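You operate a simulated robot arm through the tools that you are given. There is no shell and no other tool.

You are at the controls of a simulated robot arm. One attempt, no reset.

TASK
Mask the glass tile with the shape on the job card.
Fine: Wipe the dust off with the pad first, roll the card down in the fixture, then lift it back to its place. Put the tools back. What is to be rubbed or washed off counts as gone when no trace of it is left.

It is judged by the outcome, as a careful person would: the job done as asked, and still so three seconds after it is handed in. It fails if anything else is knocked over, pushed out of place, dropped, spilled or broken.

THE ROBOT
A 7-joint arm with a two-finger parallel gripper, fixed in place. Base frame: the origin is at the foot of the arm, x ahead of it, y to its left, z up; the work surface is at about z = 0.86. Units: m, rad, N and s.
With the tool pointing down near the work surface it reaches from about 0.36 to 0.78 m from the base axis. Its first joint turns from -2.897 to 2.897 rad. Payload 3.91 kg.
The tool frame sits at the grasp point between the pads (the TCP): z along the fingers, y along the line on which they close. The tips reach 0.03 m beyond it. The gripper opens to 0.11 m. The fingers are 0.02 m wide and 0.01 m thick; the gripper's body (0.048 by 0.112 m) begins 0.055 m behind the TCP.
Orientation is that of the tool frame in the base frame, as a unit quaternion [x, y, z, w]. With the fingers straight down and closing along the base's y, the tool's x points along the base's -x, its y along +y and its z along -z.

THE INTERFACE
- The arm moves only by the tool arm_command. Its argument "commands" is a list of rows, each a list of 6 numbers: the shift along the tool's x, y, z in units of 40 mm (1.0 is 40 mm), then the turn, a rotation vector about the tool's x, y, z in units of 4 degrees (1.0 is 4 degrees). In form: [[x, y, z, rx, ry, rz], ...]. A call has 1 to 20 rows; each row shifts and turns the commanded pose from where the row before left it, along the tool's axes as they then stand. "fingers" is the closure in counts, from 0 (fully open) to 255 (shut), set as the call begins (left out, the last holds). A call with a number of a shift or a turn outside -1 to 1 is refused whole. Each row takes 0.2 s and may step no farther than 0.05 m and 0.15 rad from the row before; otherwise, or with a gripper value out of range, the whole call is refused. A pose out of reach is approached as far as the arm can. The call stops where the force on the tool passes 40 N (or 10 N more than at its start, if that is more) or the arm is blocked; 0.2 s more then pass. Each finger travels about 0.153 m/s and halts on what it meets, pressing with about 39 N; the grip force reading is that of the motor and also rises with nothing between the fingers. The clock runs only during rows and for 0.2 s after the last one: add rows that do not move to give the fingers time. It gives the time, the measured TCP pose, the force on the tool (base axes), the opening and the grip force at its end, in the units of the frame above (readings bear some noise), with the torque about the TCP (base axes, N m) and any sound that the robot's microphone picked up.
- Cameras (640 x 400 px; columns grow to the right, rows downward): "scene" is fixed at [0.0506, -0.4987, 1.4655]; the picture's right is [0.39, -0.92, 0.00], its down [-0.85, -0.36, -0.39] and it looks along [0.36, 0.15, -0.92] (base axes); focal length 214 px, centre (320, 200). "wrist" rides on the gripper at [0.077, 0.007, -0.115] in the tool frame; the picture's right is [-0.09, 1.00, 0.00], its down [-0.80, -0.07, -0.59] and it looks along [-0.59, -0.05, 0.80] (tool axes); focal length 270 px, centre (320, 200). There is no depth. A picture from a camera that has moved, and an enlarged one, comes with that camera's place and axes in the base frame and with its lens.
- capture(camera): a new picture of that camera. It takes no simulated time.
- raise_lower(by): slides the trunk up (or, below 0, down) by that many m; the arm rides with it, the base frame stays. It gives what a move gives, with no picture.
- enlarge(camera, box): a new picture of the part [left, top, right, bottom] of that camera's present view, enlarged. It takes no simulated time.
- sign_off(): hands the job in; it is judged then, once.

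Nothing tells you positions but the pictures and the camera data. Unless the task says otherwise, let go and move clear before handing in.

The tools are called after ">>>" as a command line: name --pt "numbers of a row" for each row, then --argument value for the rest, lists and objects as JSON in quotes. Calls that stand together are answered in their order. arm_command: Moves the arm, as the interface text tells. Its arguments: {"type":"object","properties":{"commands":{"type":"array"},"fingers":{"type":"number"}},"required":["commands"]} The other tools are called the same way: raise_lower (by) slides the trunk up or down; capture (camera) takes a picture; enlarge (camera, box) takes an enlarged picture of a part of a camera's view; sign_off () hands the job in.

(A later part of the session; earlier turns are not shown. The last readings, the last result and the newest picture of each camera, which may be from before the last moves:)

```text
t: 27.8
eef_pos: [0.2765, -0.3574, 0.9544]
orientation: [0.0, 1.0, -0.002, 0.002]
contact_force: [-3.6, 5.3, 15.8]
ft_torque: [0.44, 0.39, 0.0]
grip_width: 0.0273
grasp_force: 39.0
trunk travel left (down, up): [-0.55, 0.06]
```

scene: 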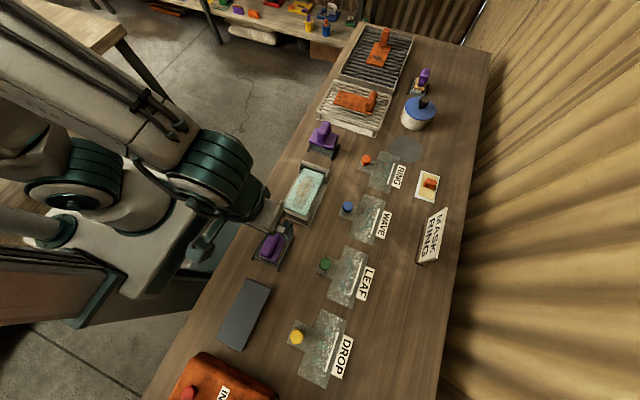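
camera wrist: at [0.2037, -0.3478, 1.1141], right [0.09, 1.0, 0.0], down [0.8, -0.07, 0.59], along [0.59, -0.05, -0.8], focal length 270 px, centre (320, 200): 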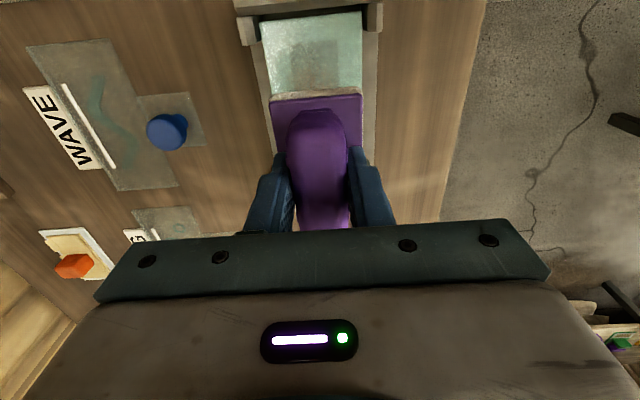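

>>> arm_command --pt "0.13 0.01 -0.005 0 0 0" --pt "0.13 0.01 0 0 0 0" --pt "0.13 0.01 0 0 0 0" --pt "0.13 0.01 0 0 0 0" --pt "0.13 0 0 0 0 0"

>>> enlarge --camera "scene" --box '[280, 150, 340, 220]'

```text
t: 29.0
eef_pos: [0.2544, -0.3562, 0.9537]
orientation: [-0.001, 1.0, -0.003, 0.002]
contact_force: [11.4, -2.2, 16.8]
ft_torque: [0.24, -0.32, -0.2]
grip_width: 0.0274
grasp_force: 38.9
trunk travel left (down, up): [-0.55, 0.06]
```

```text
5.71 times, centred on (310, 185) of scene
camera zoom: at [0.0506, -0.4987, 1.4655], right [0.39, -0.92, 0.0], down [-0.85, -0.36, -0.39], along [0.36, 0.15, -0.92], focal length 1226 px, centre (377, 286)
```

zoom: 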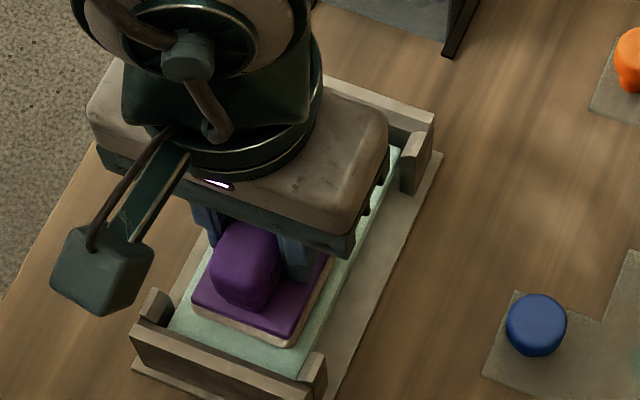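

The pad slides well, with about 11 N of friction. I'll now wipe the full length toward +x.

>>> arm_command --pt "-0.137 0 -0.008 0 0 0" --pt "-0.137 0 0 0 0 0" --pt "-0.137 0 0 0 0 0" --pt "-0.137 0 0 0 0 0" --pt "-0.137 0 0 0 0 0" --pt "-0.137 0 0 0 0 0" --pt "-0.137 0 0 0 0 0" --pt "-0.137 0 0 0 0 0" --pt "-0.137 0 0 0 0 0" --pt "-0.137 0 0 0 0 0" --pt "0 0 0 0 0 0"

>>> enlarge --camera "scene" --box '[280, 150, 340, 220]'

>>> enlarge --camera "wrist" --box '[220, 0, 440, 140]'

```text
t: 31.4
eef_pos: [0.3075, -0.3558, 0.9536]
orientation: [0.0, 1.0, -0.003, 0.002]
contact_force: [-0.8, -0.3, -0.1]
ft_torque: [0.01, 0.0, 0.05]
grip_width: 0.0276
grasp_force: 39.4
trunk travel left (down, up): [-0.55, 0.06]
```

```text
5.71 times, centred on (310, 185) of scene
camera zoom: at [0.0506, -0.4987, 1.4655], right [0.39, -0.92, 0.0], down [-0.85, -0.36, -0.39], along [0.36, 0.15, -0.92], focal length 1226 px, centre (377, 286)
```

zoom: 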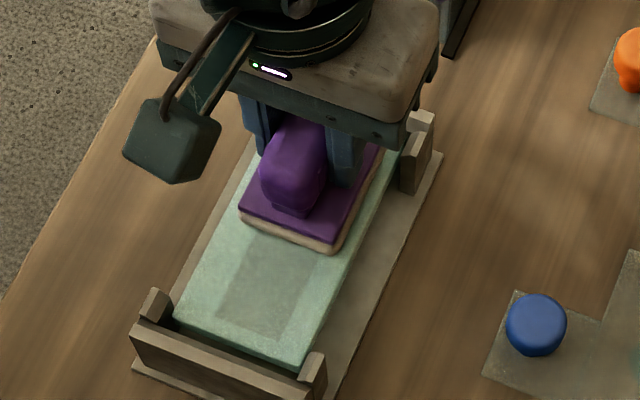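

```text
2.86 times, centred on (330, 70) of wrist
camera zoom: at [0.2323, -0.3493, 1.0677], right [0.09, 1.0, 0.0], down [0.8, -0.07, 0.6], along [0.59, -0.06, -0.8], focal length 772 px, centre (291, 571)
```

zoom: 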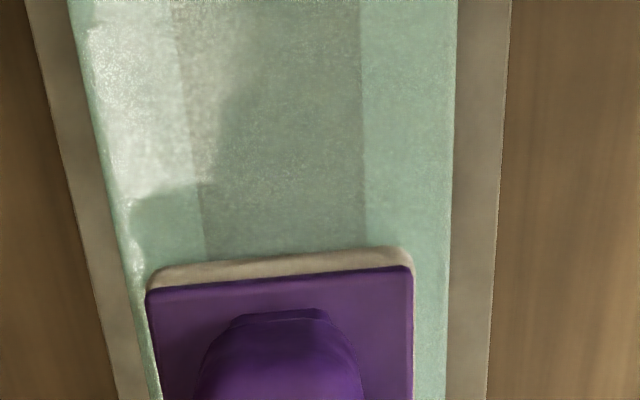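

The orange dust has gone where the pad passed; contact was lost at the +x end. I'll press lightly again and continue wiping there.

>>> arm_command --pt "0 0 0.02 0 0 0" --pt "0 0 0 0 0 0"

```text
t: 32.0
eef_pos: [0.3085, -0.3562, 0.9536]
orientation: [0.0, 1.0, -0.002, 0.002]
contact_force: [1.5, -0.1, 5.6]
ft_torque: [0.2, -0.16, -0.06]
grip_width: 0.0278
grasp_force: 39.0
trunk travel left (down, up): [-0.55, 0.06]
```

>>> arm_command --pt "0 0.08 0.005 0 0 0" --pt "0 0.08 0 0 0 0" --pt "0.137 0 0 0 0 0" --pt "0.137 0 -0.001 0 0 0" --pt "0.137 0 -0.001 0 0 0" --pt "0.137 0 -0.001 0 0 0" --pt "0.137 0 -0.001 0 0 0" --pt "0.137 0 -0.001 0 0 0" --pt "0.137 0 -0.001 0 0 0" --pt "0.137 0 -0.001 0 0 0" --pt "0.137 0 -0.001 0 0 0" --pt "0.137 0 -0.001 0 0 0" --pt "0.1 0 0 0 0 0"

>>> enlarge --camera "scene" --box '[280, 150, 340, 220]'

```text
t: 34.8
eef_pos: [0.2503, -0.3509, 0.9546]
orientation: [0.001, 1.0, -0.004, 0.005]
contact_force: [8.0, 6.5, 11.5]
ft_torque: [0.49, -0.1, -0.31]
grip_width: 0.0275
grasp_force: 38.7
trunk travel left (down, up): [-0.55, 0.06]
stopped in row 13: the force on the tool passed its limit at 41 N (the readings are from after the stop); the commanded pose is now the measured one
```

```text
5.71 times, centred on (310, 185) of scene
camera zoom: at [0.0506, -0.4987, 1.4655], right [0.39, -0.92, 0.0], down [-0.85, -0.36, -0.39], along [0.36, 0.15, -0.92], focal length 1226 px, centre (377, 286)
```

zoom: 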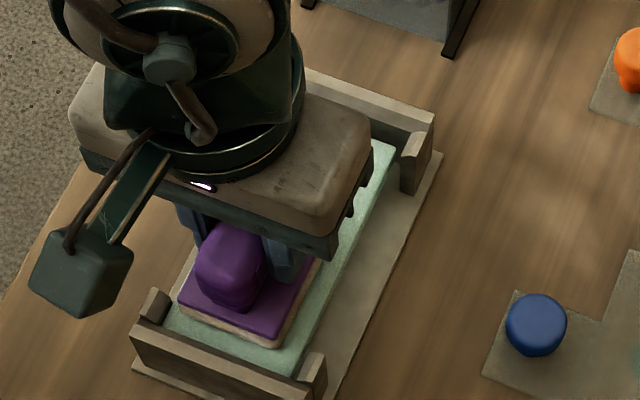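

I'll lift the pad a little to clear the contact, straighten the tool, and look at what remains of the dust.

>>> arm_command --pt "0 0 -0.25 0 0 0" --pt "0 0 -1 -0.11 0.14 0" --pt "-0.9 0 -0.6 0 0 0" --pt "-0.9 0 -0.6 0 0 0" --pt "-0.9 0 0 0 0 0" --pt "-0.9 0 0 0 0 0" --pt "0 0 0 0 0 0"

>>> capture --camera "wrist"

>>> enlarge --camera "scene" --box '[270, 150, 340, 230]'

>>> enlarge --camera "wrist" --box '[240, 0, 420, 120]'

```text
t: 36.4
eef_pos: [0.3946, -0.3523, 1.0488]
orientation: [0.0, 1.0, 0.001, -0.002]
contact_force: [1.0, -0.1, -1.0]
ft_torque: [0.02, 0.0, 0.02]
grip_width: 0.0277
grasp_force: 38.8
trunk travel left (down, up): [-0.55, 0.06]
```

```text
taken
camera wrist: at [0.3201, -0.3463, 1.1651], right [0.09, 1.0, 0.0], down [0.8, -0.07, 0.59], along [0.59, -0.05, -0.81], focal length 270 px, centre (320, 200)
```

wrist: 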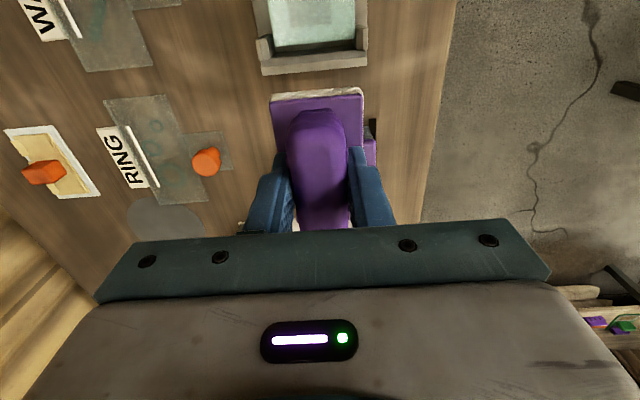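

```text
5.00 times, centred on (305, 190) of scene
camera zoom: at [0.0506, -0.4987, 1.4655], right [0.39, -0.92, 0.0], down [-0.85, -0.36, -0.39], along [0.36, 0.15, -0.92], focal length 1072 px, centre (395, 250)
```

zoom: 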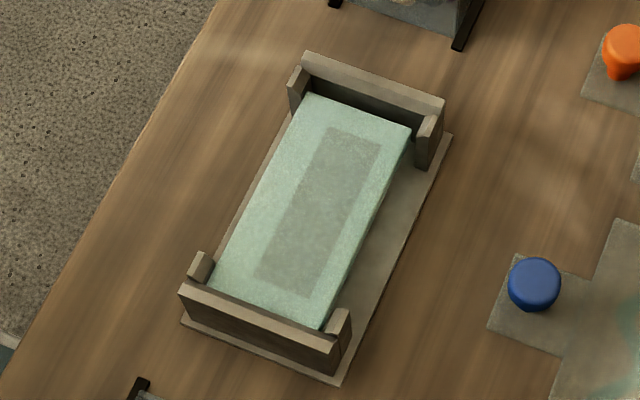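

```text
3.33 times, centred on (330, 60) of wrist
camera zoom: at [0.3201, -0.3463, 1.1651], right [0.09, 1.0, 0.0], down [0.8, -0.07, 0.59], along [0.59, -0.05, -0.81], focal length 901 px, centre (287, 667)
```

zoom: 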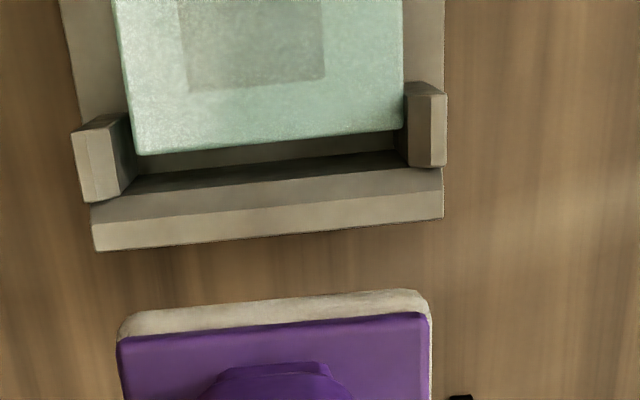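

>>> enlarge --camera "scene" --box '[284, 166, 332, 218]'

>>> enlarge --camera "wrist" --box '[255, 0, 375, 70]'

```text
7.69 times, centred on (308, 192) of scene
camera zoom: at [0.0506, -0.4987, 1.4655], right [0.39, -0.92, 0.0], down [-0.85, -0.36, -0.39], along [0.36, 0.15, -0.92], focal length 1650 px, centre (412, 262)
```

zoom: 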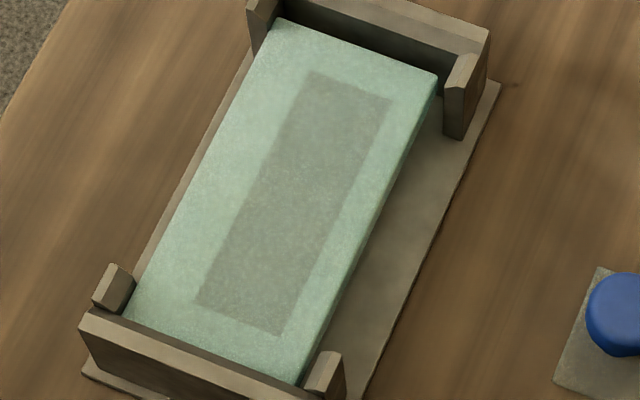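

```text
5.33 times, centred on (315, 35) of wrist
camera zoom: at [0.3201, -0.3463, 1.1651], right [0.09, 1.0, 0.0], down [0.8, -0.07, 0.59], along [0.59, -0.05, -0.81], focal length 1442 px, centre (347, 1080)
```

zoom: 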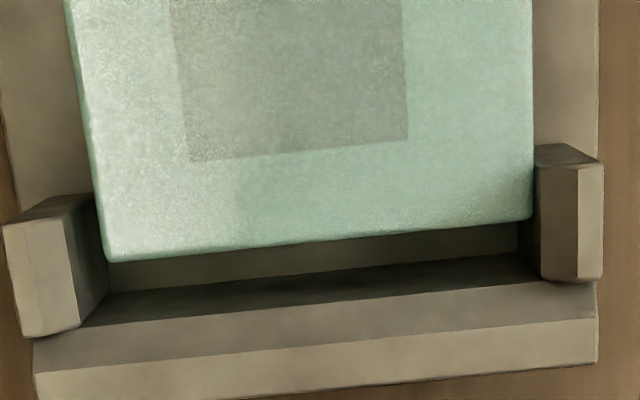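

The orange dust appears gone and only a uniform grey rectangle remains, which was there from the start. I'll repeat an earlier viewpoint to check that the tile hasn't shifted in the fixture.

>>> arm_command --pt "0.725 0 0.3 0 0 0" --pt "0.725 0 0.3 0 0 0" --pt "0.725 0 0.3 0 0 0" --pt "0.725 0 0.3 0 0 0" --pt "0 0 0 0 0 0"

>>> capture --camera "wrist"

>>> enlarge --camera "wrist" --box '[220, 0, 400, 110]'

>>> enlarge --camera "scene" --box '[260, 140, 350, 240]'

```text
t: 37.6
eef_pos: [0.2794, -0.3507, 1.0015]
orientation: [0.0, 1.0, 0.001, -0.002]
contact_force: [-0.1, 0.1, -1.1]
ft_torque: [-0.02, 0.01, -0.01]
grip_width: 0.0276
grasp_force: 39.2
trunk travel left (down, up): [-0.55, 0.06]
```

```text
taken
camera wrist: at [0.2046, -0.3442, 1.1164], right [0.09, 1.0, 0.0], down [0.8, -0.07, 0.59], along [0.59, -0.05, -0.81], focal length 270 px, centre (320, 200)
```

wrist: 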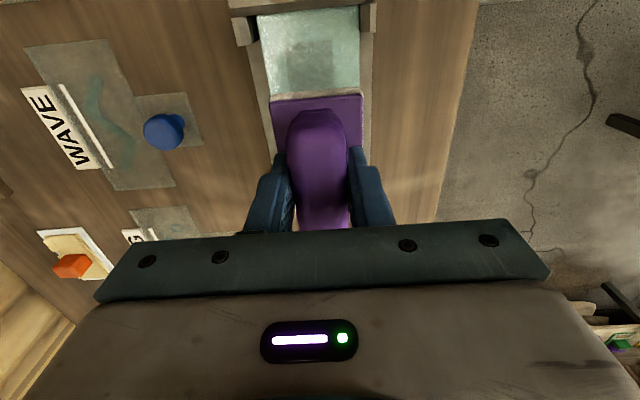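

```text
3.56 times, centred on (310, 55) of wrist
camera zoom: at [0.2046, -0.3442, 1.1164], right [0.09, 1.0, 0.0], down [0.8, -0.07, 0.59], along [0.59, -0.05, -0.81], focal length 961 px, centre (356, 716)
```

zoom: 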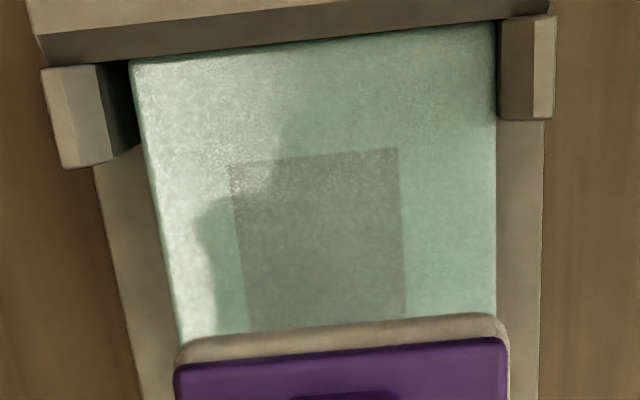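

```text
4.00 times, centred on (305, 190) of scene
camera zoom: at [0.0506, -0.4987, 1.4655], right [0.39, -0.92, 0.0], down [-0.85, -0.36, -0.39], along [0.36, 0.15, -0.92], focal length 858 px, centre (380, 240)
```

zoom: 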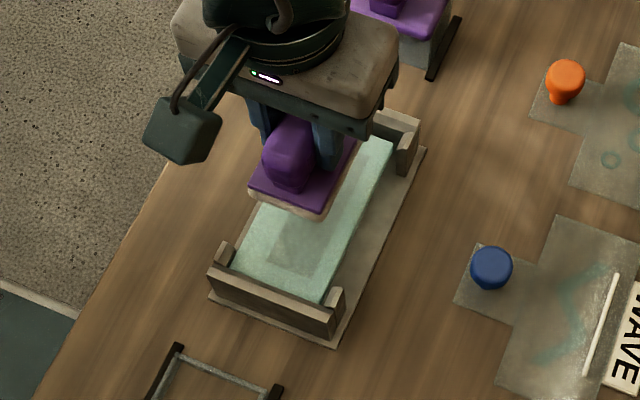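

The tile edges now compute to x 0.209 to 0.349, about 4 mm nearer the -x wall than before. I'll use the same fixed-camera crop as earlier to see whether it really moved.

>>> enlarge --camera "scene" --box '[280, 160, 340, 220]'

>>> enlarge --camera "scene" --box '[280, 150, 340, 220]'

```text
6.67 times, centred on (310, 190) of scene
camera zoom: at [0.0506, -0.4987, 1.4655], right [0.39, -0.92, 0.0], down [-0.85, -0.36, -0.39], along [0.36, 0.15, -0.92], focal length 1430 px, centre (387, 267)
```

zoom: 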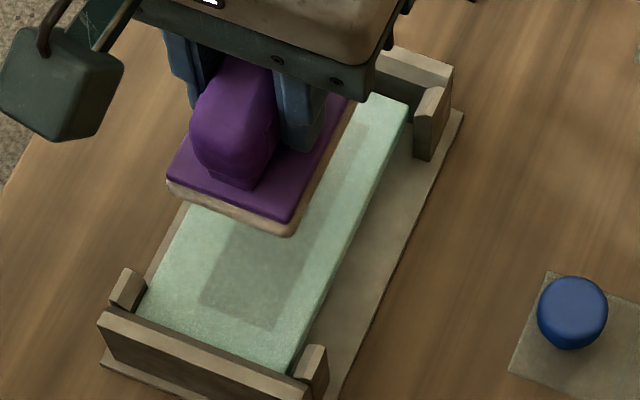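

```text
5.71 times, centred on (310, 185) of scene
camera zoom: at [0.0506, -0.4987, 1.4655], right [0.39, -0.92, 0.0], down [-0.85, -0.36, -0.39], along [0.36, 0.15, -0.92], focal length 1226 px, centre (377, 286)
```

zoom: 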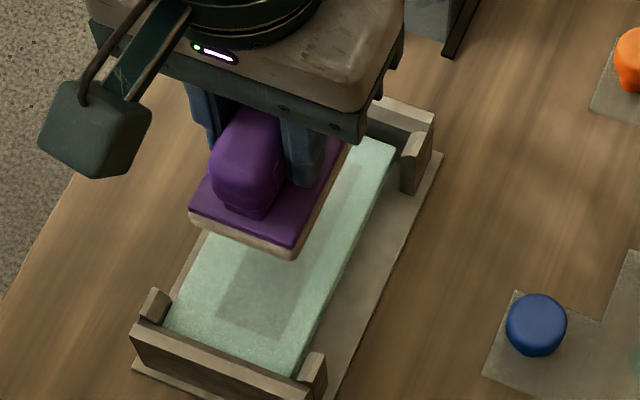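

The tile may have crept about 2 mm toward the -x wall under the last stroke. I'll make one more gentle pass in the +x direction, which re-centres it and makes sure no dust is left.

>>> arm_command --pt "0.4 -0.08 0 0 0 0" --pt "0.4 -0.08 0.3 0 0 0" --pt "0 0 0.4 0 0 0" --pt "0 0 0.38 0 0 0" --pt "0 0 0 0 0 0"

>>> arm_command --pt "0 0 0.02 0 0 0" --pt "0 0 0 0 0 0"

```text
t: 38.8
eef_pos: [0.2471, -0.3574, 0.9619]
orientation: [-0.001, 1.0, 0.001, -0.003]
contact_force: [-0.1, 0.6, -0.6]
ft_torque: [-0.01, 0.0, 0.04]
grip_width: 0.0278
grasp_force: 39.0
trunk travel left (down, up): [-0.55, 0.06]
```

```text
t: 39.4
eef_pos: [0.2471, -0.3582, 0.9604]
orientation: [0.0, 1.0, 0.001, -0.003]
contact_force: [0.1, 0.8, -1.3]
ft_torque: [0.0, -0.04, 0.04]
grip_width: 0.0274
grasp_force: 39.0
trunk travel left (down, up): [-0.55, 0.06]
```

>>> arm_command --pt "0 0 0.08 0 -0.07 0" --pt "0 0 0 0 0 0"

>>> arm_command --pt "0 0 0.03 0 0 0" --pt "0 0 0 0 0 0"

```text
t: 40.0
eef_pos: [0.247, -0.3581, 0.9577]
orientation: [0.0, 1.0, 0.001, 0.0]
contact_force: [0.1, 0.4, -2.4]
ft_torque: [-0.02, 0.0, -0.03]
grip_width: 0.0275
grasp_force: 38.7
trunk travel left (down, up): [-0.55, 0.06]
```

```text
t: 40.6
eef_pos: [0.2467, -0.3586, 0.9556]
orientation: [0.0, 1.0, 0.001, 0.0]
contact_force: [-0.3, 0.1, -1.9]
ft_torque: [0.05, -0.02, -0.02]
grip_width: 0.0275
grasp_force: 39.1
trunk travel left (down, up): [-0.55, 0.06]
```

>>> arm_command --pt "0 0 0.025 0 0 0" --pt "0 0 0 0 0 0"

```text
t: 41.2
eef_pos: [0.2464, -0.3592, 0.9551]
orientation: [0.001, 1.0, 0.0, 0.0]
contact_force: [0.1, 0.4, -0.3]
ft_torque: [0.0, 0.03, 0.0]
grip_width: 0.0273
grasp_force: 38.9
trunk travel left (down, up): [-0.55, 0.06]
```

>>> arm_command --pt "0 0 0.015 0 0 0" --pt "0 0 0 0 0 0"

```text
t: 41.8
eef_pos: [0.2459, -0.3573, 0.9543]
orientation: [0.0, 1.0, 0.001, 0.0]
contact_force: [0.0, -0.2, -1.5]
ft_torque: [0.0, 0.02, 0.02]
grip_width: 0.0275
grasp_force: 38.7
trunk travel left (down, up): [-0.55, 0.06]
```

>>> arm_command --pt "0 0 0.02 0 0 0" --pt "0 0 0 0 0 0"

```text
t: 42.4
eef_pos: [0.2467, -0.3573, 0.9543]
orientation: [0.0, 1.0, 0.0, 0.0]
contact_force: [-2.6, 2.1, 16.1]
ft_torque: [0.16, 0.29, 0.01]
grip_width: 0.0275
grasp_force: 38.6
trunk travel left (down, up): [-0.55, 0.06]
```

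Contact at about 16 N. Now the +x pass along the tile.

>>> arm_command --pt "-0.14 0 -0.003 0 0 0" --pt "-0.14 0 0 0 0 0" --pt "-0.14 0 0 0 0 0" --pt "-0.14 0 0 0 0 0" --pt "-0.14 0 0 0 0 0" --pt "-0.14 0 0 0 0 0"

>>> arm_command --pt "-0.14 0 0 0 0 0" --pt "-0.14 0 0 0 0 0" --pt "-0.14 0 0 0 0 0" --pt "-0.14 0 0 0 0 0" --pt "-0.14 0 0 0 0 0"

```text
t: 43.8
eef_pos: [0.2768, -0.3552, 0.9538]
orientation: [0.0, 1.0, 0.001, 0.0]
contact_force: [-12.9, 1.1, 18.1]
ft_torque: [0.0, 0.42, 0.02]
grip_width: 0.0271
grasp_force: 39.1
trunk travel left (down, up): [-0.55, 0.06]
```

```text
t: 45.0
eef_pos: [0.3045, -0.3571, 0.9543]
orientation: [0.0, 1.0, 0.0, 0.001]
contact_force: [-11.8, -1.5, 15.6]
ft_torque: [-0.14, 0.29, -0.05]
grip_width: 0.0275
grasp_force: 38.7
trunk travel left (down, up): [-0.55, 0.06]
```

An even pass. I'll lift off and view the tile again from the same spots.

>>> arm_command --pt "0 0 -0.25 0 0 0" --pt "0 0.05 -1 0 0 0" --pt "-0.75 0.05 -0.6 0 0 0" --pt "-0.75 0 -0.5 0 0 0" --pt "-0.75 0 0 0 0 0" --pt "0 0 0 0 0 0"

>>> enlarge --camera "wrist" --box '[255, 0, 375, 70]'

>>> enlarge --camera "scene" --box '[284, 166, 332, 218]'

>>> enlarge --camera "scene" --box '[260, 110, 460, 270]'

```text
t: 46.4
eef_pos: [0.3967, -0.3544, 1.0465]
orientation: [0.0, 1.0, 0.001, 0.0]
contact_force: [0.7, -1.1, -1.8]
ft_torque: [0.0, 0.04, 0.0]
grip_width: 0.0275
grasp_force: 38.8
trunk travel left (down, up): [-0.55, 0.06]
```

```text
5.33 times, centred on (315, 35) of wrist
camera zoom: at [0.3213, -0.3483, 1.16], right [0.09, 1.0, 0.0], down [0.8, -0.07, 0.59], along [0.59, -0.05, -0.8], focal length 1442 px, centre (347, 1080)
```

zoom: 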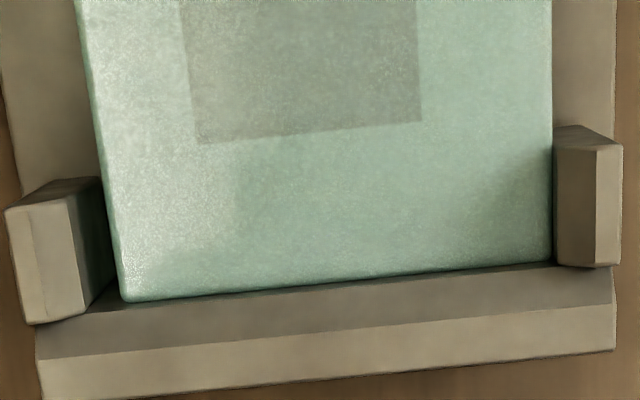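

```text
7.69 times, centred on (308, 192) of scene
camera zoom: at [0.0506, -0.4987, 1.4655], right [0.39, -0.92, 0.0], down [-0.85, -0.36, -0.39], along [0.36, 0.15, -0.92], focal length 1650 px, centre (412, 262)
```

zoom: 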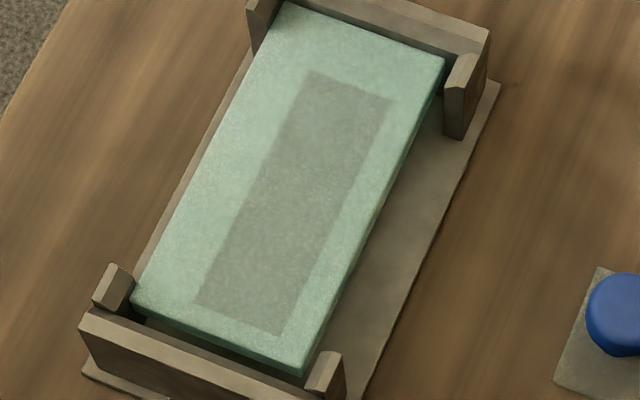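

```text
2.50 times, centred on (360, 190) of scene
camera zoom: at [0.0506, -0.4987, 1.4655], right [0.39, -0.92, 0.0], down [-0.85, -0.36, -0.39], along [0.36, 0.15, -0.92], focal length 536 px, centre (220, 225)
```

zoom: 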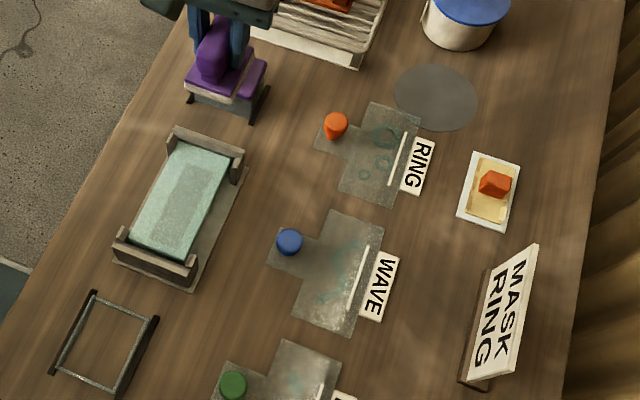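

Pressing drags the tile: it slid up against the +x wall in that pass (about 3.5 mm off centre), while the grey rectangle stayed fixed in space, so that is a zone marking and not dust. No orange is left. I'll use the pad to nudge the tile back to the middle.

>>> arm_command --pt "0.71 0 0 0 0 0" --pt "0.71 0 0.3 0 0 0" --pt "0.71 0 0.4 0 0 0" --pt "0.71 0 0.5 0 0 0" --pt "0 0 0.5 0 0 0" --pt "0 0 0.4 0 0 0" --pt "0 0 0 0 0 0"

>>> arm_command --pt "0 0 0.05 0 0 0" --pt "0 0 0 0 0 0"

```text
t: 48.0
eef_pos: [0.2834, -0.351, 0.9616]
orientation: [0.0, 1.0, 0.001, -0.001]
contact_force: [-0.2, -0.2, -0.2]
ft_torque: [-0.01, 0.01, 0.01]
grip_width: 0.0276
grasp_force: 38.8
trunk travel left (down, up): [-0.55, 0.06]
```

```text
t: 48.6
eef_pos: [0.2832, -0.3542, 0.9604]
orientation: [0.0, 1.0, 0.002, 0.0]
contact_force: [0.0, 0.8, -1.6]
ft_torque: [-0.01, 0.01, -0.02]
grip_width: 0.0276
grasp_force: 39.2
trunk travel left (down, up): [-0.55, 0.06]
```

>>> arm_command --pt "0 0 0.1 0 0 0" --pt "0 0 0 0 0 0"

>>> arm_command --pt "0 0 0.03 0 0 0" --pt "0 0 0 0 0 0"

```text
t: 49.2
eef_pos: [0.2837, -0.3531, 0.9563]
orientation: [0.0, 1.0, 0.001, 0.0]
contact_force: [-0.5, 0.6, -1.7]
ft_torque: [-0.02, -0.01, 0.02]
grip_width: 0.0274
grasp_force: 39.0
trunk travel left (down, up): [-0.55, 0.06]
```

```text
t: 49.8
eef_pos: [0.2842, -0.3541, 0.9555]
orientation: [0.0, 1.0, 0.001, 0.0]
contact_force: [-1.3, -0.6, -0.7]
ft_torque: [0.02, 0.0, 0.0]
grip_width: 0.0276
grasp_force: 39.4
trunk travel left (down, up): [-0.55, 0.06]
```

>>> arm_command --pt "0 0 0.02 0 0 0" --pt "0 0 0 0 0 0"

```text
t: 50.4
eef_pos: [0.2843, -0.3534, 0.9528]
orientation: [0.0, 1.0, 0.001, 0.0]
contact_force: [0.5, 0.5, -1.8]
ft_torque: [0.01, 0.04, -0.02]
grip_width: 0.0273
grasp_force: 38.9
trunk travel left (down, up): [-0.55, 0.06]
```

>>> arm_command --pt "0 0 0.015 0 0 0" --pt "0 0 0 0 0 0"

```text
t: 51.0
eef_pos: [0.2835, -0.3531, 0.9542]
orientation: [0.001, 1.0, 0.001, 0.0]
contact_force: [-0.8, 0.3, -2.3]
ft_torque: [-0.02, 0.05, 0.02]
grip_width: 0.0276
grasp_force: 39.2
trunk travel left (down, up): [-0.55, 0.06]
```

>>> arm_command --pt "0 0 0.015 0 0 0" --pt "0 0 0 0 0 0"

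```text
t: 51.6
eef_pos: [0.284, -0.3537, 0.9531]
orientation: [0.001, 1.0, -0.001, 0.0]
contact_force: [-2.3, 2.2, 3.9]
ft_torque: [0.03, -0.12, 0.07]
grip_width: 0.0276
grasp_force: 38.8
trunk travel left (down, up): [-0.55, 0.06]
```

>>> arm_command --pt "0 0 0.006 0 0 0" --pt "0.03 0 0 0 0 0" --pt "0.03 0 0 0 0 0" --pt "0.035 0 0 0 0 0" --pt "0 0 0 0 0 0"

>>> enlarge --camera "scene" --box '[284, 166, 332, 218]'

```text
t: 52.8
eef_pos: [0.2823, -0.3526, 0.9537]
orientation: [0.0, 1.0, 0.001, 0.0]
contact_force: [1.7, 0.5, 1.2]
ft_torque: [-0.06, -0.18, 0.02]
grip_width: 0.0275
grasp_force: 39.1
trunk travel left (down, up): [-0.55, 0.06]
```

```text
7.69 times, centred on (308, 192) of scene
camera zoom: at [0.0506, -0.4987, 1.4655], right [0.39, -0.92, 0.0], down [-0.85, -0.36, -0.39], along [0.36, 0.15, -0.92], focal length 1650 px, centre (412, 262)
```

zoom: 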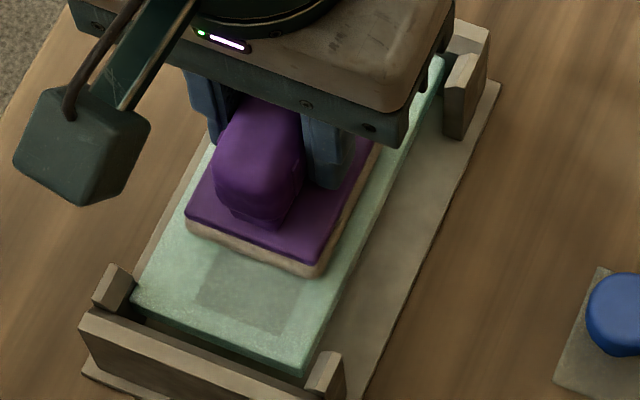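

>>> arm_command --pt "0 0 0.012 0 0 0" --pt "0 0 0 0 0 0"

>>> arm_command --pt "0.03 0 0 0 0 0" --pt "0.03 0 0 0 0 0" --pt "0 0 0 0 0 0"

>>> enlarge --camera "scene" --box '[284, 166, 332, 218]'

```text
t: 53.4
eef_pos: [0.2808, -0.3525, 0.9528]
orientation: [0.0, 1.0, 0.0, 0.0]
contact_force: [3.8, 0.2, 9.1]
ft_torque: [0.05, -0.53, -0.01]
grip_width: 0.0274
grasp_force: 38.6
trunk travel left (down, up): [-0.55, 0.06]
```

```text
t: 54.2
eef_pos: [0.2787, -0.3538, 0.9534]
orientation: [0.001, 1.0, -0.001, 0.0]
contact_force: [5.8, -0.3, 10.3]
ft_torque: [-0.02, -0.54, 0.03]
grip_width: 0.0277
grasp_force: 39.2
trunk travel left (down, up): [-0.55, 0.06]
```

```text
7.69 times, centred on (308, 192) of scene
camera zoom: at [0.0506, -0.4987, 1.4655], right [0.39, -0.92, 0.0], down [-0.85, -0.36, -0.39], along [0.36, 0.15, -0.92], focal length 1650 px, centre (412, 262)
```

zoom: 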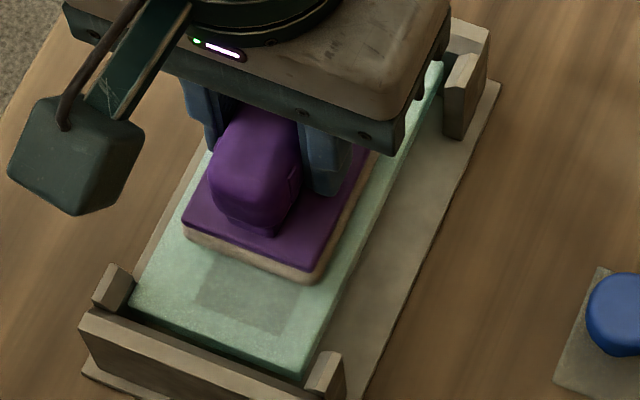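

The tile is following the pad now. I'll drag about 2 mm more and look.

>>> arm_command --pt "0.025 0 0 0 0 0" --pt "0.025 0 0 0 0 0" --pt "0 0 0 0 0 0"

>>> enlarge --camera "scene" --box '[284, 166, 332, 218]'

```text
t: 55.0
eef_pos: [0.278, -0.3527, 0.9538]
orientation: [0.0, 1.0, -0.001, 0.001]
contact_force: [10.3, -0.4, 22.5]
ft_torque: [0.06, -0.34, -0.04]
grip_width: 0.0274
grasp_force: 39.1
trunk travel left (down, up): [-0.55, 0.06]
```

```text
7.69 times, centred on (308, 192) of scene
camera zoom: at [0.0506, -0.4987, 1.4655], right [0.39, -0.92, 0.0], down [-0.85, -0.36, -0.39], along [0.36, 0.15, -0.92], focal length 1650 px, centre (412, 262)
```

zoom: 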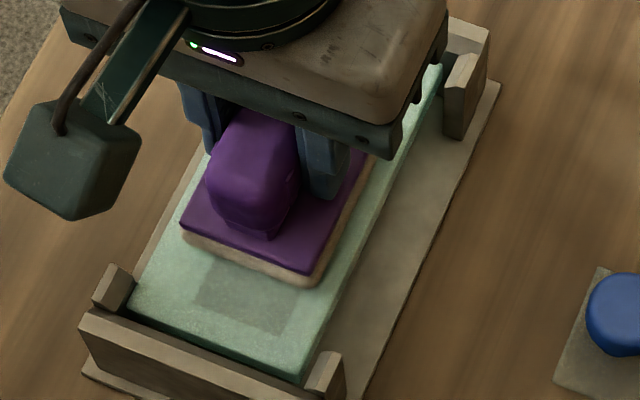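

The tile looks near the middle now. I'll lift off and check from above.

>>> arm_command --pt "0 0 -0.1 0 0 0" --pt "0 0 -0.5 0 0 0" --pt "0 0 -1 0 0 0" --pt "-0.9 0 -0.6 0 0 0" --pt "-0.9 0 -0.1 0 0 0" --pt "-0.9 0 0 0 0 0" --pt "-0.2 0 0 0 0 0" --pt "0 0 0 0 0 0"

>>> enlarge --camera "wrist" --box '[255, 0, 375, 70]'

>>> enlarge --camera "scene" --box '[284, 166, 332, 218]'

```text
t: 56.8
eef_pos: [0.3933, -0.3537, 1.0466]
orientation: [0.0, 1.0, 0.001, 0.0]
contact_force: [-0.8, -0.4, -1.3]
ft_torque: [-0.02, 0.02, -0.03]
grip_width: 0.0277
grasp_force: 38.9
trunk travel left (down, up): [-0.55, 0.06]
```

```text
5.33 times, centred on (315, 35) of wrist
camera zoom: at [0.3175, -0.3483, 1.1603], right [0.09, 1.0, 0.0], down [0.8, -0.07, 0.59], along [0.59, -0.05, -0.8], focal length 1442 px, centre (347, 1080)
```

zoom: 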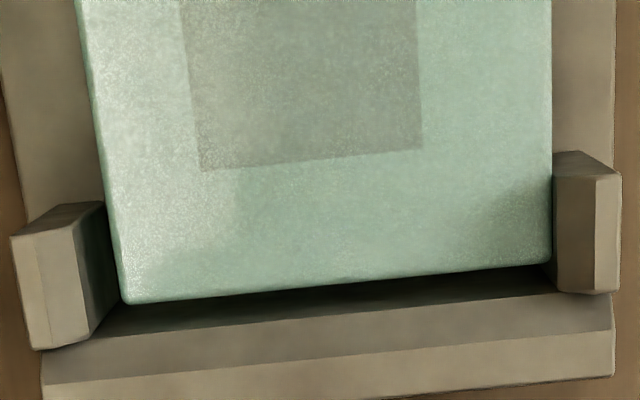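

```text
7.69 times, centred on (308, 192) of scene
camera zoom: at [0.0506, -0.4987, 1.4655], right [0.39, -0.92, 0.0], down [-0.85, -0.36, -0.39], along [0.36, 0.15, -0.92], focal length 1650 px, centre (412, 262)
```

zoom: 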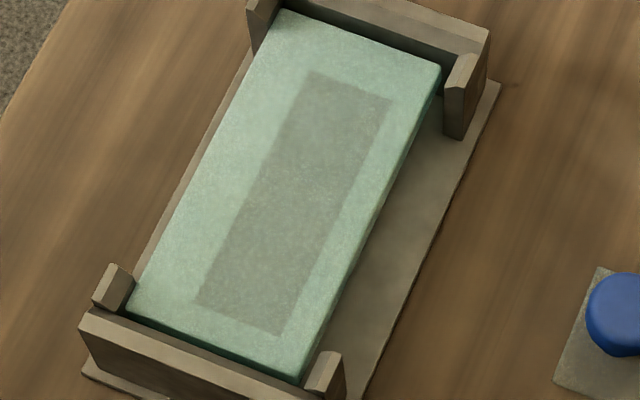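

The tile is centred again (its +x edge at about 0.3515, mid-gap) and clean. Next I'll take the pad back over its frame.

>>> arm_command --pt "0.92 0.041 0 0 0 0" --pt "0.92 0.041 0 0 0 0" --pt "0.92 0.041 0 0 0 0" --pt "0.92 0.041 0 0 0 0" --pt "0.92 0.041 0 0 0 0" --pt "0.92 0.041 0 0 0 0" --pt "0.92 0.041 0 0 0 0" --pt "0.92 0.041 0 0 0 0" --pt "0 0 0.7 0 0 0" --pt "0 0 0.7 0 0 0" --pt "0 0 0 0 0 0"

>>> capture --camera "wrist"

>>> enlarge --camera "wrist" --box '[220, 40, 420, 180]'

>>> enlarge --camera "scene" --box '[240, 215, 310, 280]'

```text
t: 59.2
eef_pos: [0.0957, -0.3384, 0.9863]
orientation: [0.001, 1.0, 0.001, 0.0]
contact_force: [-0.6, -0.2, -0.9]
ft_torque: [-0.01, 0.0, 0.03]
grip_width: 0.0274
grasp_force: 38.5
trunk travel left (down, up): [-0.55, 0.06]
```

```text
taken
camera wrist: at [0.02, -0.3325, 1.1005], right [0.09, 1.0, 0.0], down [0.8, -0.07, 0.59], along [0.59, -0.05, -0.8], focal length 270 px, centre (320, 200)
```

wrist: 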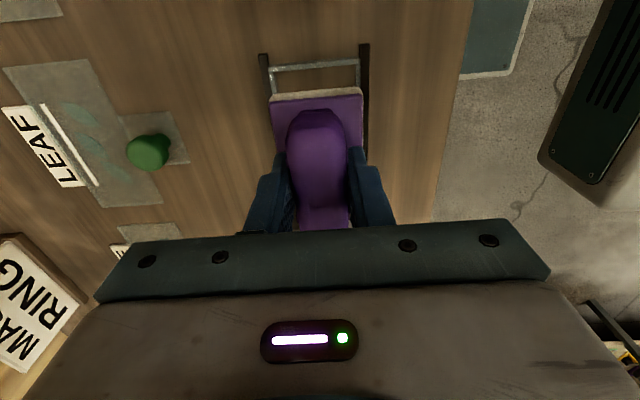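

```text
2.86 times, centred on (320, 110) of wrist
camera zoom: at [0.02, -0.3325, 1.1005], right [0.09, 1.0, 0.0], down [0.8, -0.07, 0.59], along [0.59, -0.05, -0.8], focal length 772 px, centre (320, 457)
```

zoom: 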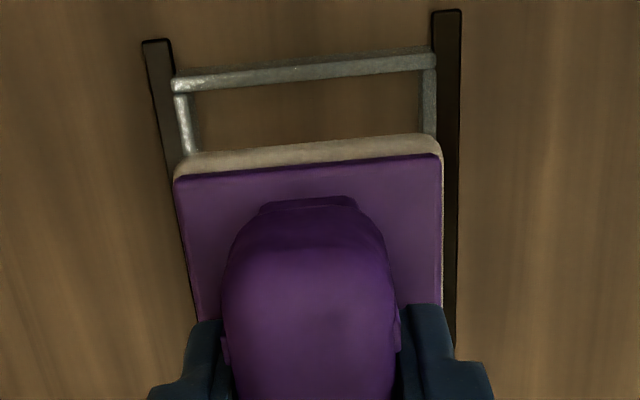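

```text
6.15 times, centred on (275, 248) of scene
camera zoom: at [0.0506, -0.4987, 1.4655], right [0.39, -0.92, 0.0], down [-0.85, -0.36, -0.39], along [0.36, 0.15, -0.92], focal length 1320 px, centre (597, -92)
```

zoom: 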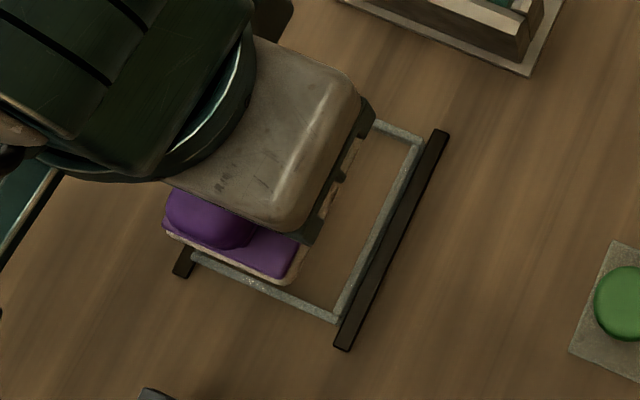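

>>> arm_command --pt "-0.078 -0.05 0 0 0 0" --pt "0 0 0.5 0 0 0" --pt "0 0 0.5 0 0 0" --pt "0 0 0 0 0 0" --pt "0 0 0 0 0 0"

>>> enlarge --camera "wrist" --box '[220, 40, 420, 180]'

>>> enlarge --camera "scene" --box '[240, 215, 310, 280]'

```text
t: 60.4
eef_pos: [0.1003, -0.3411, 0.9495]
orientation: [0.0, 1.0, 0.0, 0.0]
contact_force: [0.1, -0.3, -1.6]
ft_torque: [0.0, -0.03, 0.04]
grip_width: 0.0272
grasp_force: 39.8
trunk travel left (down, up): [-0.55, 0.06]
```

```text
2.86 times, centred on (320, 110) of wrist
camera zoom: at [0.0245, -0.3346, 1.0633], right [0.09, 1.0, 0.0], down [0.8, -0.07, 0.59], along [0.59, -0.05, -0.8], focal length 772 px, centre (320, 457)
```

zoom: 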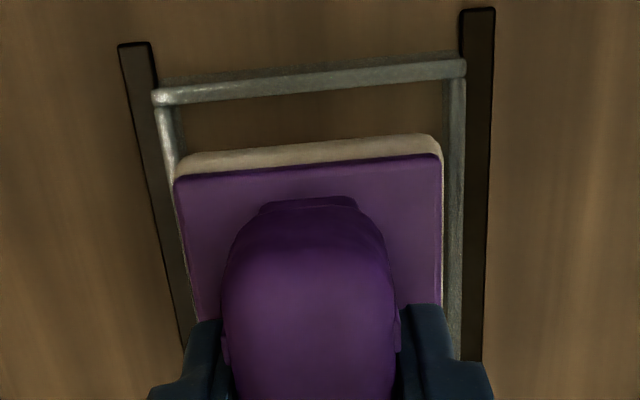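

```text
6.15 times, centred on (275, 248) of scene
camera zoom: at [0.0506, -0.4987, 1.4655], right [0.39, -0.92, 0.0], down [-0.85, -0.36, -0.39], along [0.36, 0.15, -0.92], focal length 1320 px, centre (597, -92)
```

zoom: 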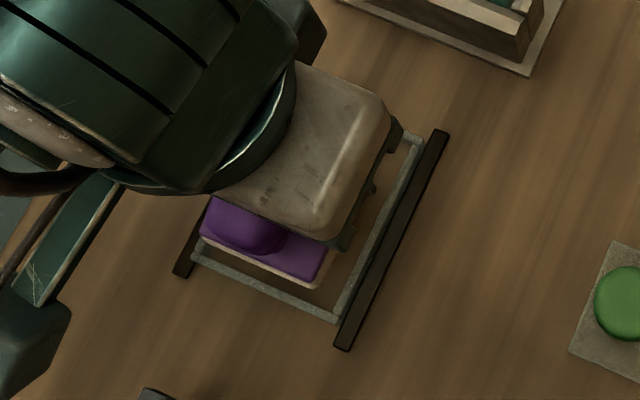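

Aligned over the frame. Lowering the pad into it.

>>> arm_command --pt "0.01 0 0.35 0 0 0" --pt "0 0 0.35 0 0 0" --pt "0 0 0 0 0 0"

>>> arm_command --pt "0 0 0.05 0 0 0" --pt "0 0 0 0 0 0"

>>> enlarge --camera "wrist" --box '[220, 40, 420, 180]'

```text
t: 61.2
eef_pos: [0.0982, -0.3405, 0.9224]
orientation: [0.0, 1.0, 0.001, 0.0]
contact_force: [0.0, -0.2, -2.1]
ft_torque: [0.0, 0.02, 0.01]
grip_width: 0.0274
grasp_force: 39.0
trunk travel left (down, up): [-0.55, 0.06]
```

```text
t: 61.8
eef_pos: [0.0985, -0.342, 0.9204]
orientation: [0.0, 1.0, 0.0, -0.001]
contact_force: [-0.2, 0.6, -1.9]
ft_torque: [-0.01, 0.01, 0.01]
grip_width: 0.0277
grasp_force: 38.8
trunk travel left (down, up): [-0.55, 0.06]
```

```text
2.86 times, centred on (320, 110) of wrist
camera zoom: at [0.0231, -0.3352, 1.0341], right [0.09, 1.0, 0.0], down [0.8, -0.07, 0.59], along [0.59, -0.05, -0.8], focal length 772 px, centre (320, 457)
```

zoom: 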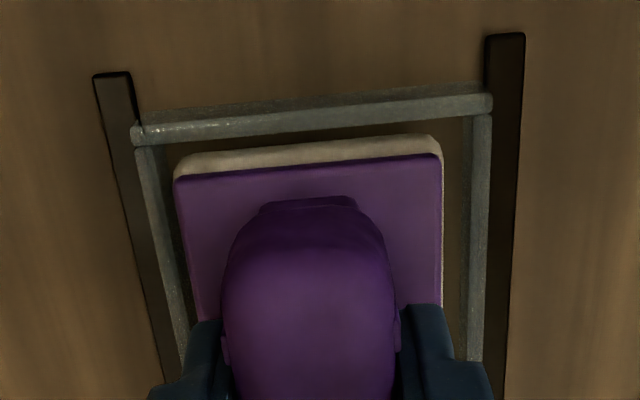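

>>> arm_command --pt "0 0 0.04 0 0 0" --pt "0 0 0.03 0 0 0" --pt "0 0 0 0 0 0"

>>> arm_command --pt "0 0 0.025 0 0 0" --pt "0 0 0 0 0 0"

```text
t: 62.6
eef_pos: [0.0988, -0.3428, 0.9157]
orientation: [0.0, 1.0, 0.001, 0.0]
contact_force: [0.6, 0.1, -1.8]
ft_torque: [0.03, 0.0, 0.03]
grip_width: 0.0275
grasp_force: 38.7
trunk travel left (down, up): [-0.55, 0.06]
```

```text
t: 63.2
eef_pos: [0.1003, -0.3411, 0.9148]
orientation: [0.0, 1.0, 0.0, 0.001]
contact_force: [1.6, 0.2, 9.9]
ft_torque: [0.05, -0.03, 0.04]
grip_width: 0.0274
grasp_force: 39.0
trunk travel left (down, up): [-0.55, 0.06]
```

Seated. I'll ease off the pressure, open the fingers and rise.

>>> arm_command --pt "0 0 -0.008 0 0 0" --pt "0 0 0 0 0 0"

>>> arm_command --pt "0 0 0 0 0 0" --pt "0 0 0 0 0 0" --pt "0 0 0 0 0 0" --fingers 70

>>> arm_command --pt "0 0 -0.4 0 0 0" --pt "0 0 -0.8 0 0 0" --pt "0 0 -1 0 0 0" --pt "0 0 -1 0 0 0" --pt "0 0 0 0 0 0"

>>> capture --camera "wrist"

>>> enlarge --camera "scene" --box '[240, 215, 310, 280]'

```text
t: 63.8
eef_pos: [0.1, -0.3424, 0.9153]
orientation: [0.001, 1.0, 0.001, 0.0]
contact_force: [1.5, -0.5, 3.2]
ft_torque: [-0.13, -0.08, -0.01]
grip_width: 0.0275
grasp_force: 38.9
trunk travel left (down, up): [-0.55, 0.06]
```

```text
t: 64.6
eef_pos: [0.0986, -0.343, 0.9161]
orientation: [0.0, 1.0, 0.0, 0.0]
contact_force: [-0.3, -0.6, 0.6]
ft_torque: [-0.02, 0.01, -0.02]
grip_width: 0.0799
grasp_force: 0.0
trunk travel left (down, up): [-0.55, 0.06]
```

```text
t: 65.8
eef_pos: [0.0988, -0.3426, 1.0422]
orientation: [0.0, 1.0, 0.001, 0.0]
contact_force: [0.4, -0.2, -0.4]
ft_torque: [-0.01, 0.01, -0.03]
grip_width: 0.0799
grasp_force: 0.0
trunk travel left (down, up): [-0.55, 0.06]
```

```text
taken
camera wrist: at [0.0233, -0.3355, 1.1569], right [0.09, 1.0, 0.0], down [0.8, -0.07, 0.59], along [0.59, -0.05, -0.8], focal length 270 px, centre (320, 200)
```

wrist: 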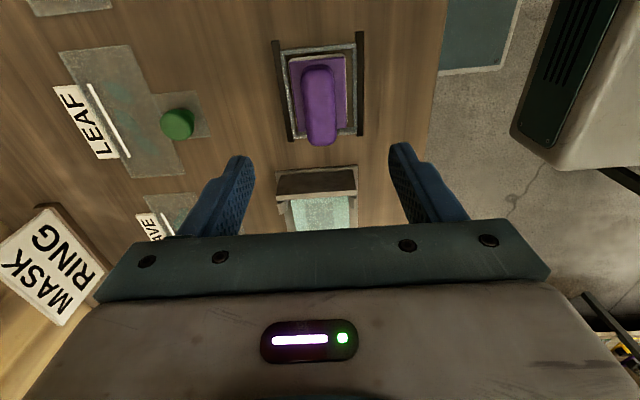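

```text
6.15 times, centred on (275, 248) of scene
camera zoom: at [0.0506, -0.4987, 1.4655], right [0.39, -0.92, 0.0], down [-0.85, -0.36, -0.39], along [0.36, 0.15, -0.92], focal length 1320 px, centre (597, -92)
```

zoom: 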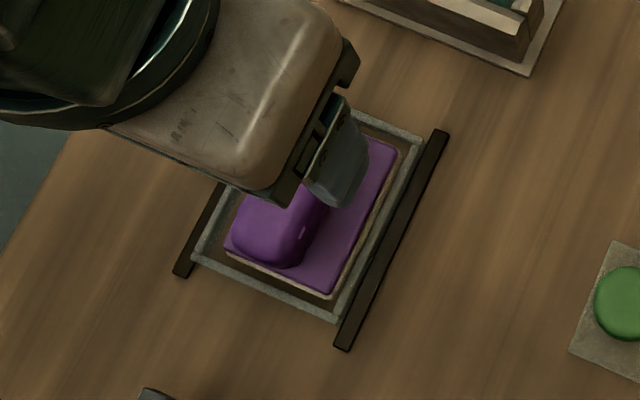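

The pad is back in its frame. Now I'll go to the RING card and look at its knob closely.

>>> arm_command --pt "-0.853 -0.381 -0.05 0 0 0" --pt "-0.853 -0.381 -0.05 0 0 0" --pt "-0.853 -0.381 -0.05 0 0 0" --pt "-0.853 -0.381 -0.05 0 0 0" --pt "-0.853 -0.381 -0.05 0 0 0" --pt "-0.853 -0.381 -0.05 0 0 0" --pt "-0.853 -0.381 -0.05 0 0 0" --pt "-0.853 -0.381 -0.05 0 0 0" --pt "-0.853 -0.381 -0.05 0 0 0" --pt "-0.853 -0.381 -0.05 0 0 0" --pt "0 0 0 0 0 0"

>>> capture --camera "wrist"

>>> enlarge --camera "wrist" --box '[200, 80, 420, 230]'

>>> enlarge --camera "scene" --box '[345, 130, 425, 200]'

```text
t: 68.2
eef_pos: [0.4416, -0.4971, 1.0627]
orientation: [0.001, 1.0, 0.001, -0.001]
contact_force: [-1.0, -0.5, 0.6]
ft_torque: [0.0, 0.0, 0.01]
grip_width: 0.0796
grasp_force: 0.1
trunk travel left (down, up): [-0.55, 0.06]
```

```text
taken
camera wrist: at [0.3666, -0.4904, 1.1774], right [0.09, 1.0, 0.0], down [0.8, -0.07, 0.59], along [0.59, -0.05, -0.8], focal length 270 px, centre (320, 200)
```

wrist: 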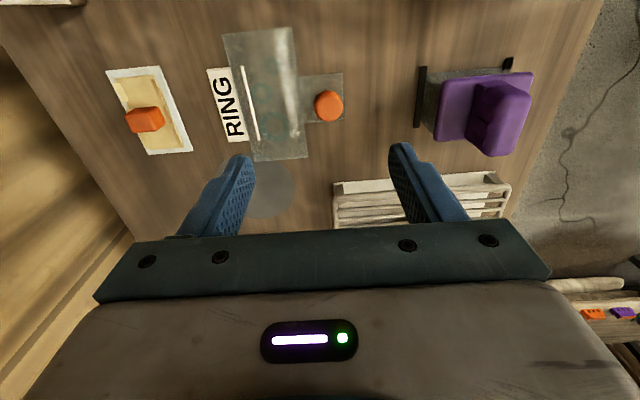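

```text
2.67 times, centred on (310, 155) of wrist
camera zoom: at [0.3666, -0.4904, 1.1774], right [0.09, 1.0, 0.0], down [0.8, -0.07, 0.59], along [0.59, -0.05, -0.8], focal length 721 px, centre (347, 320)
```

zoom: 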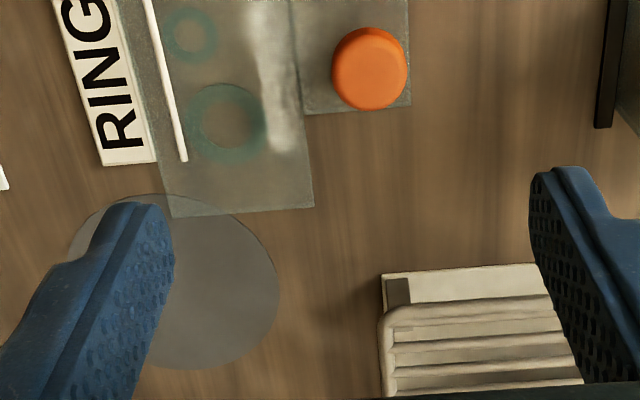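

```text
5.71 times, centred on (385, 165) of scene
camera zoom: at [0.0506, -0.4987, 1.4655], right [0.39, -0.92, 0.0], down [-0.85, -0.36, -0.39], along [0.36, 0.15, -0.92], focal length 1226 px, centre (-51, 400)
```

zoom: 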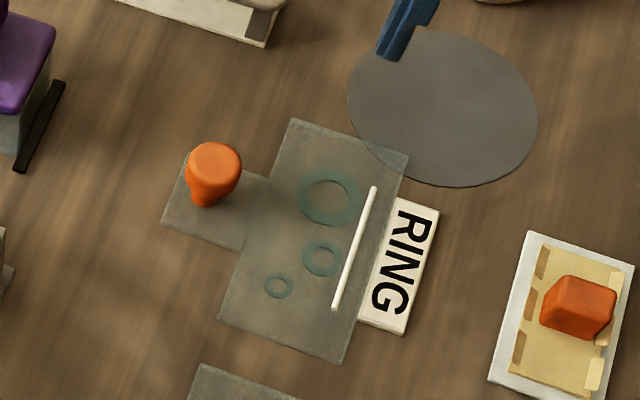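

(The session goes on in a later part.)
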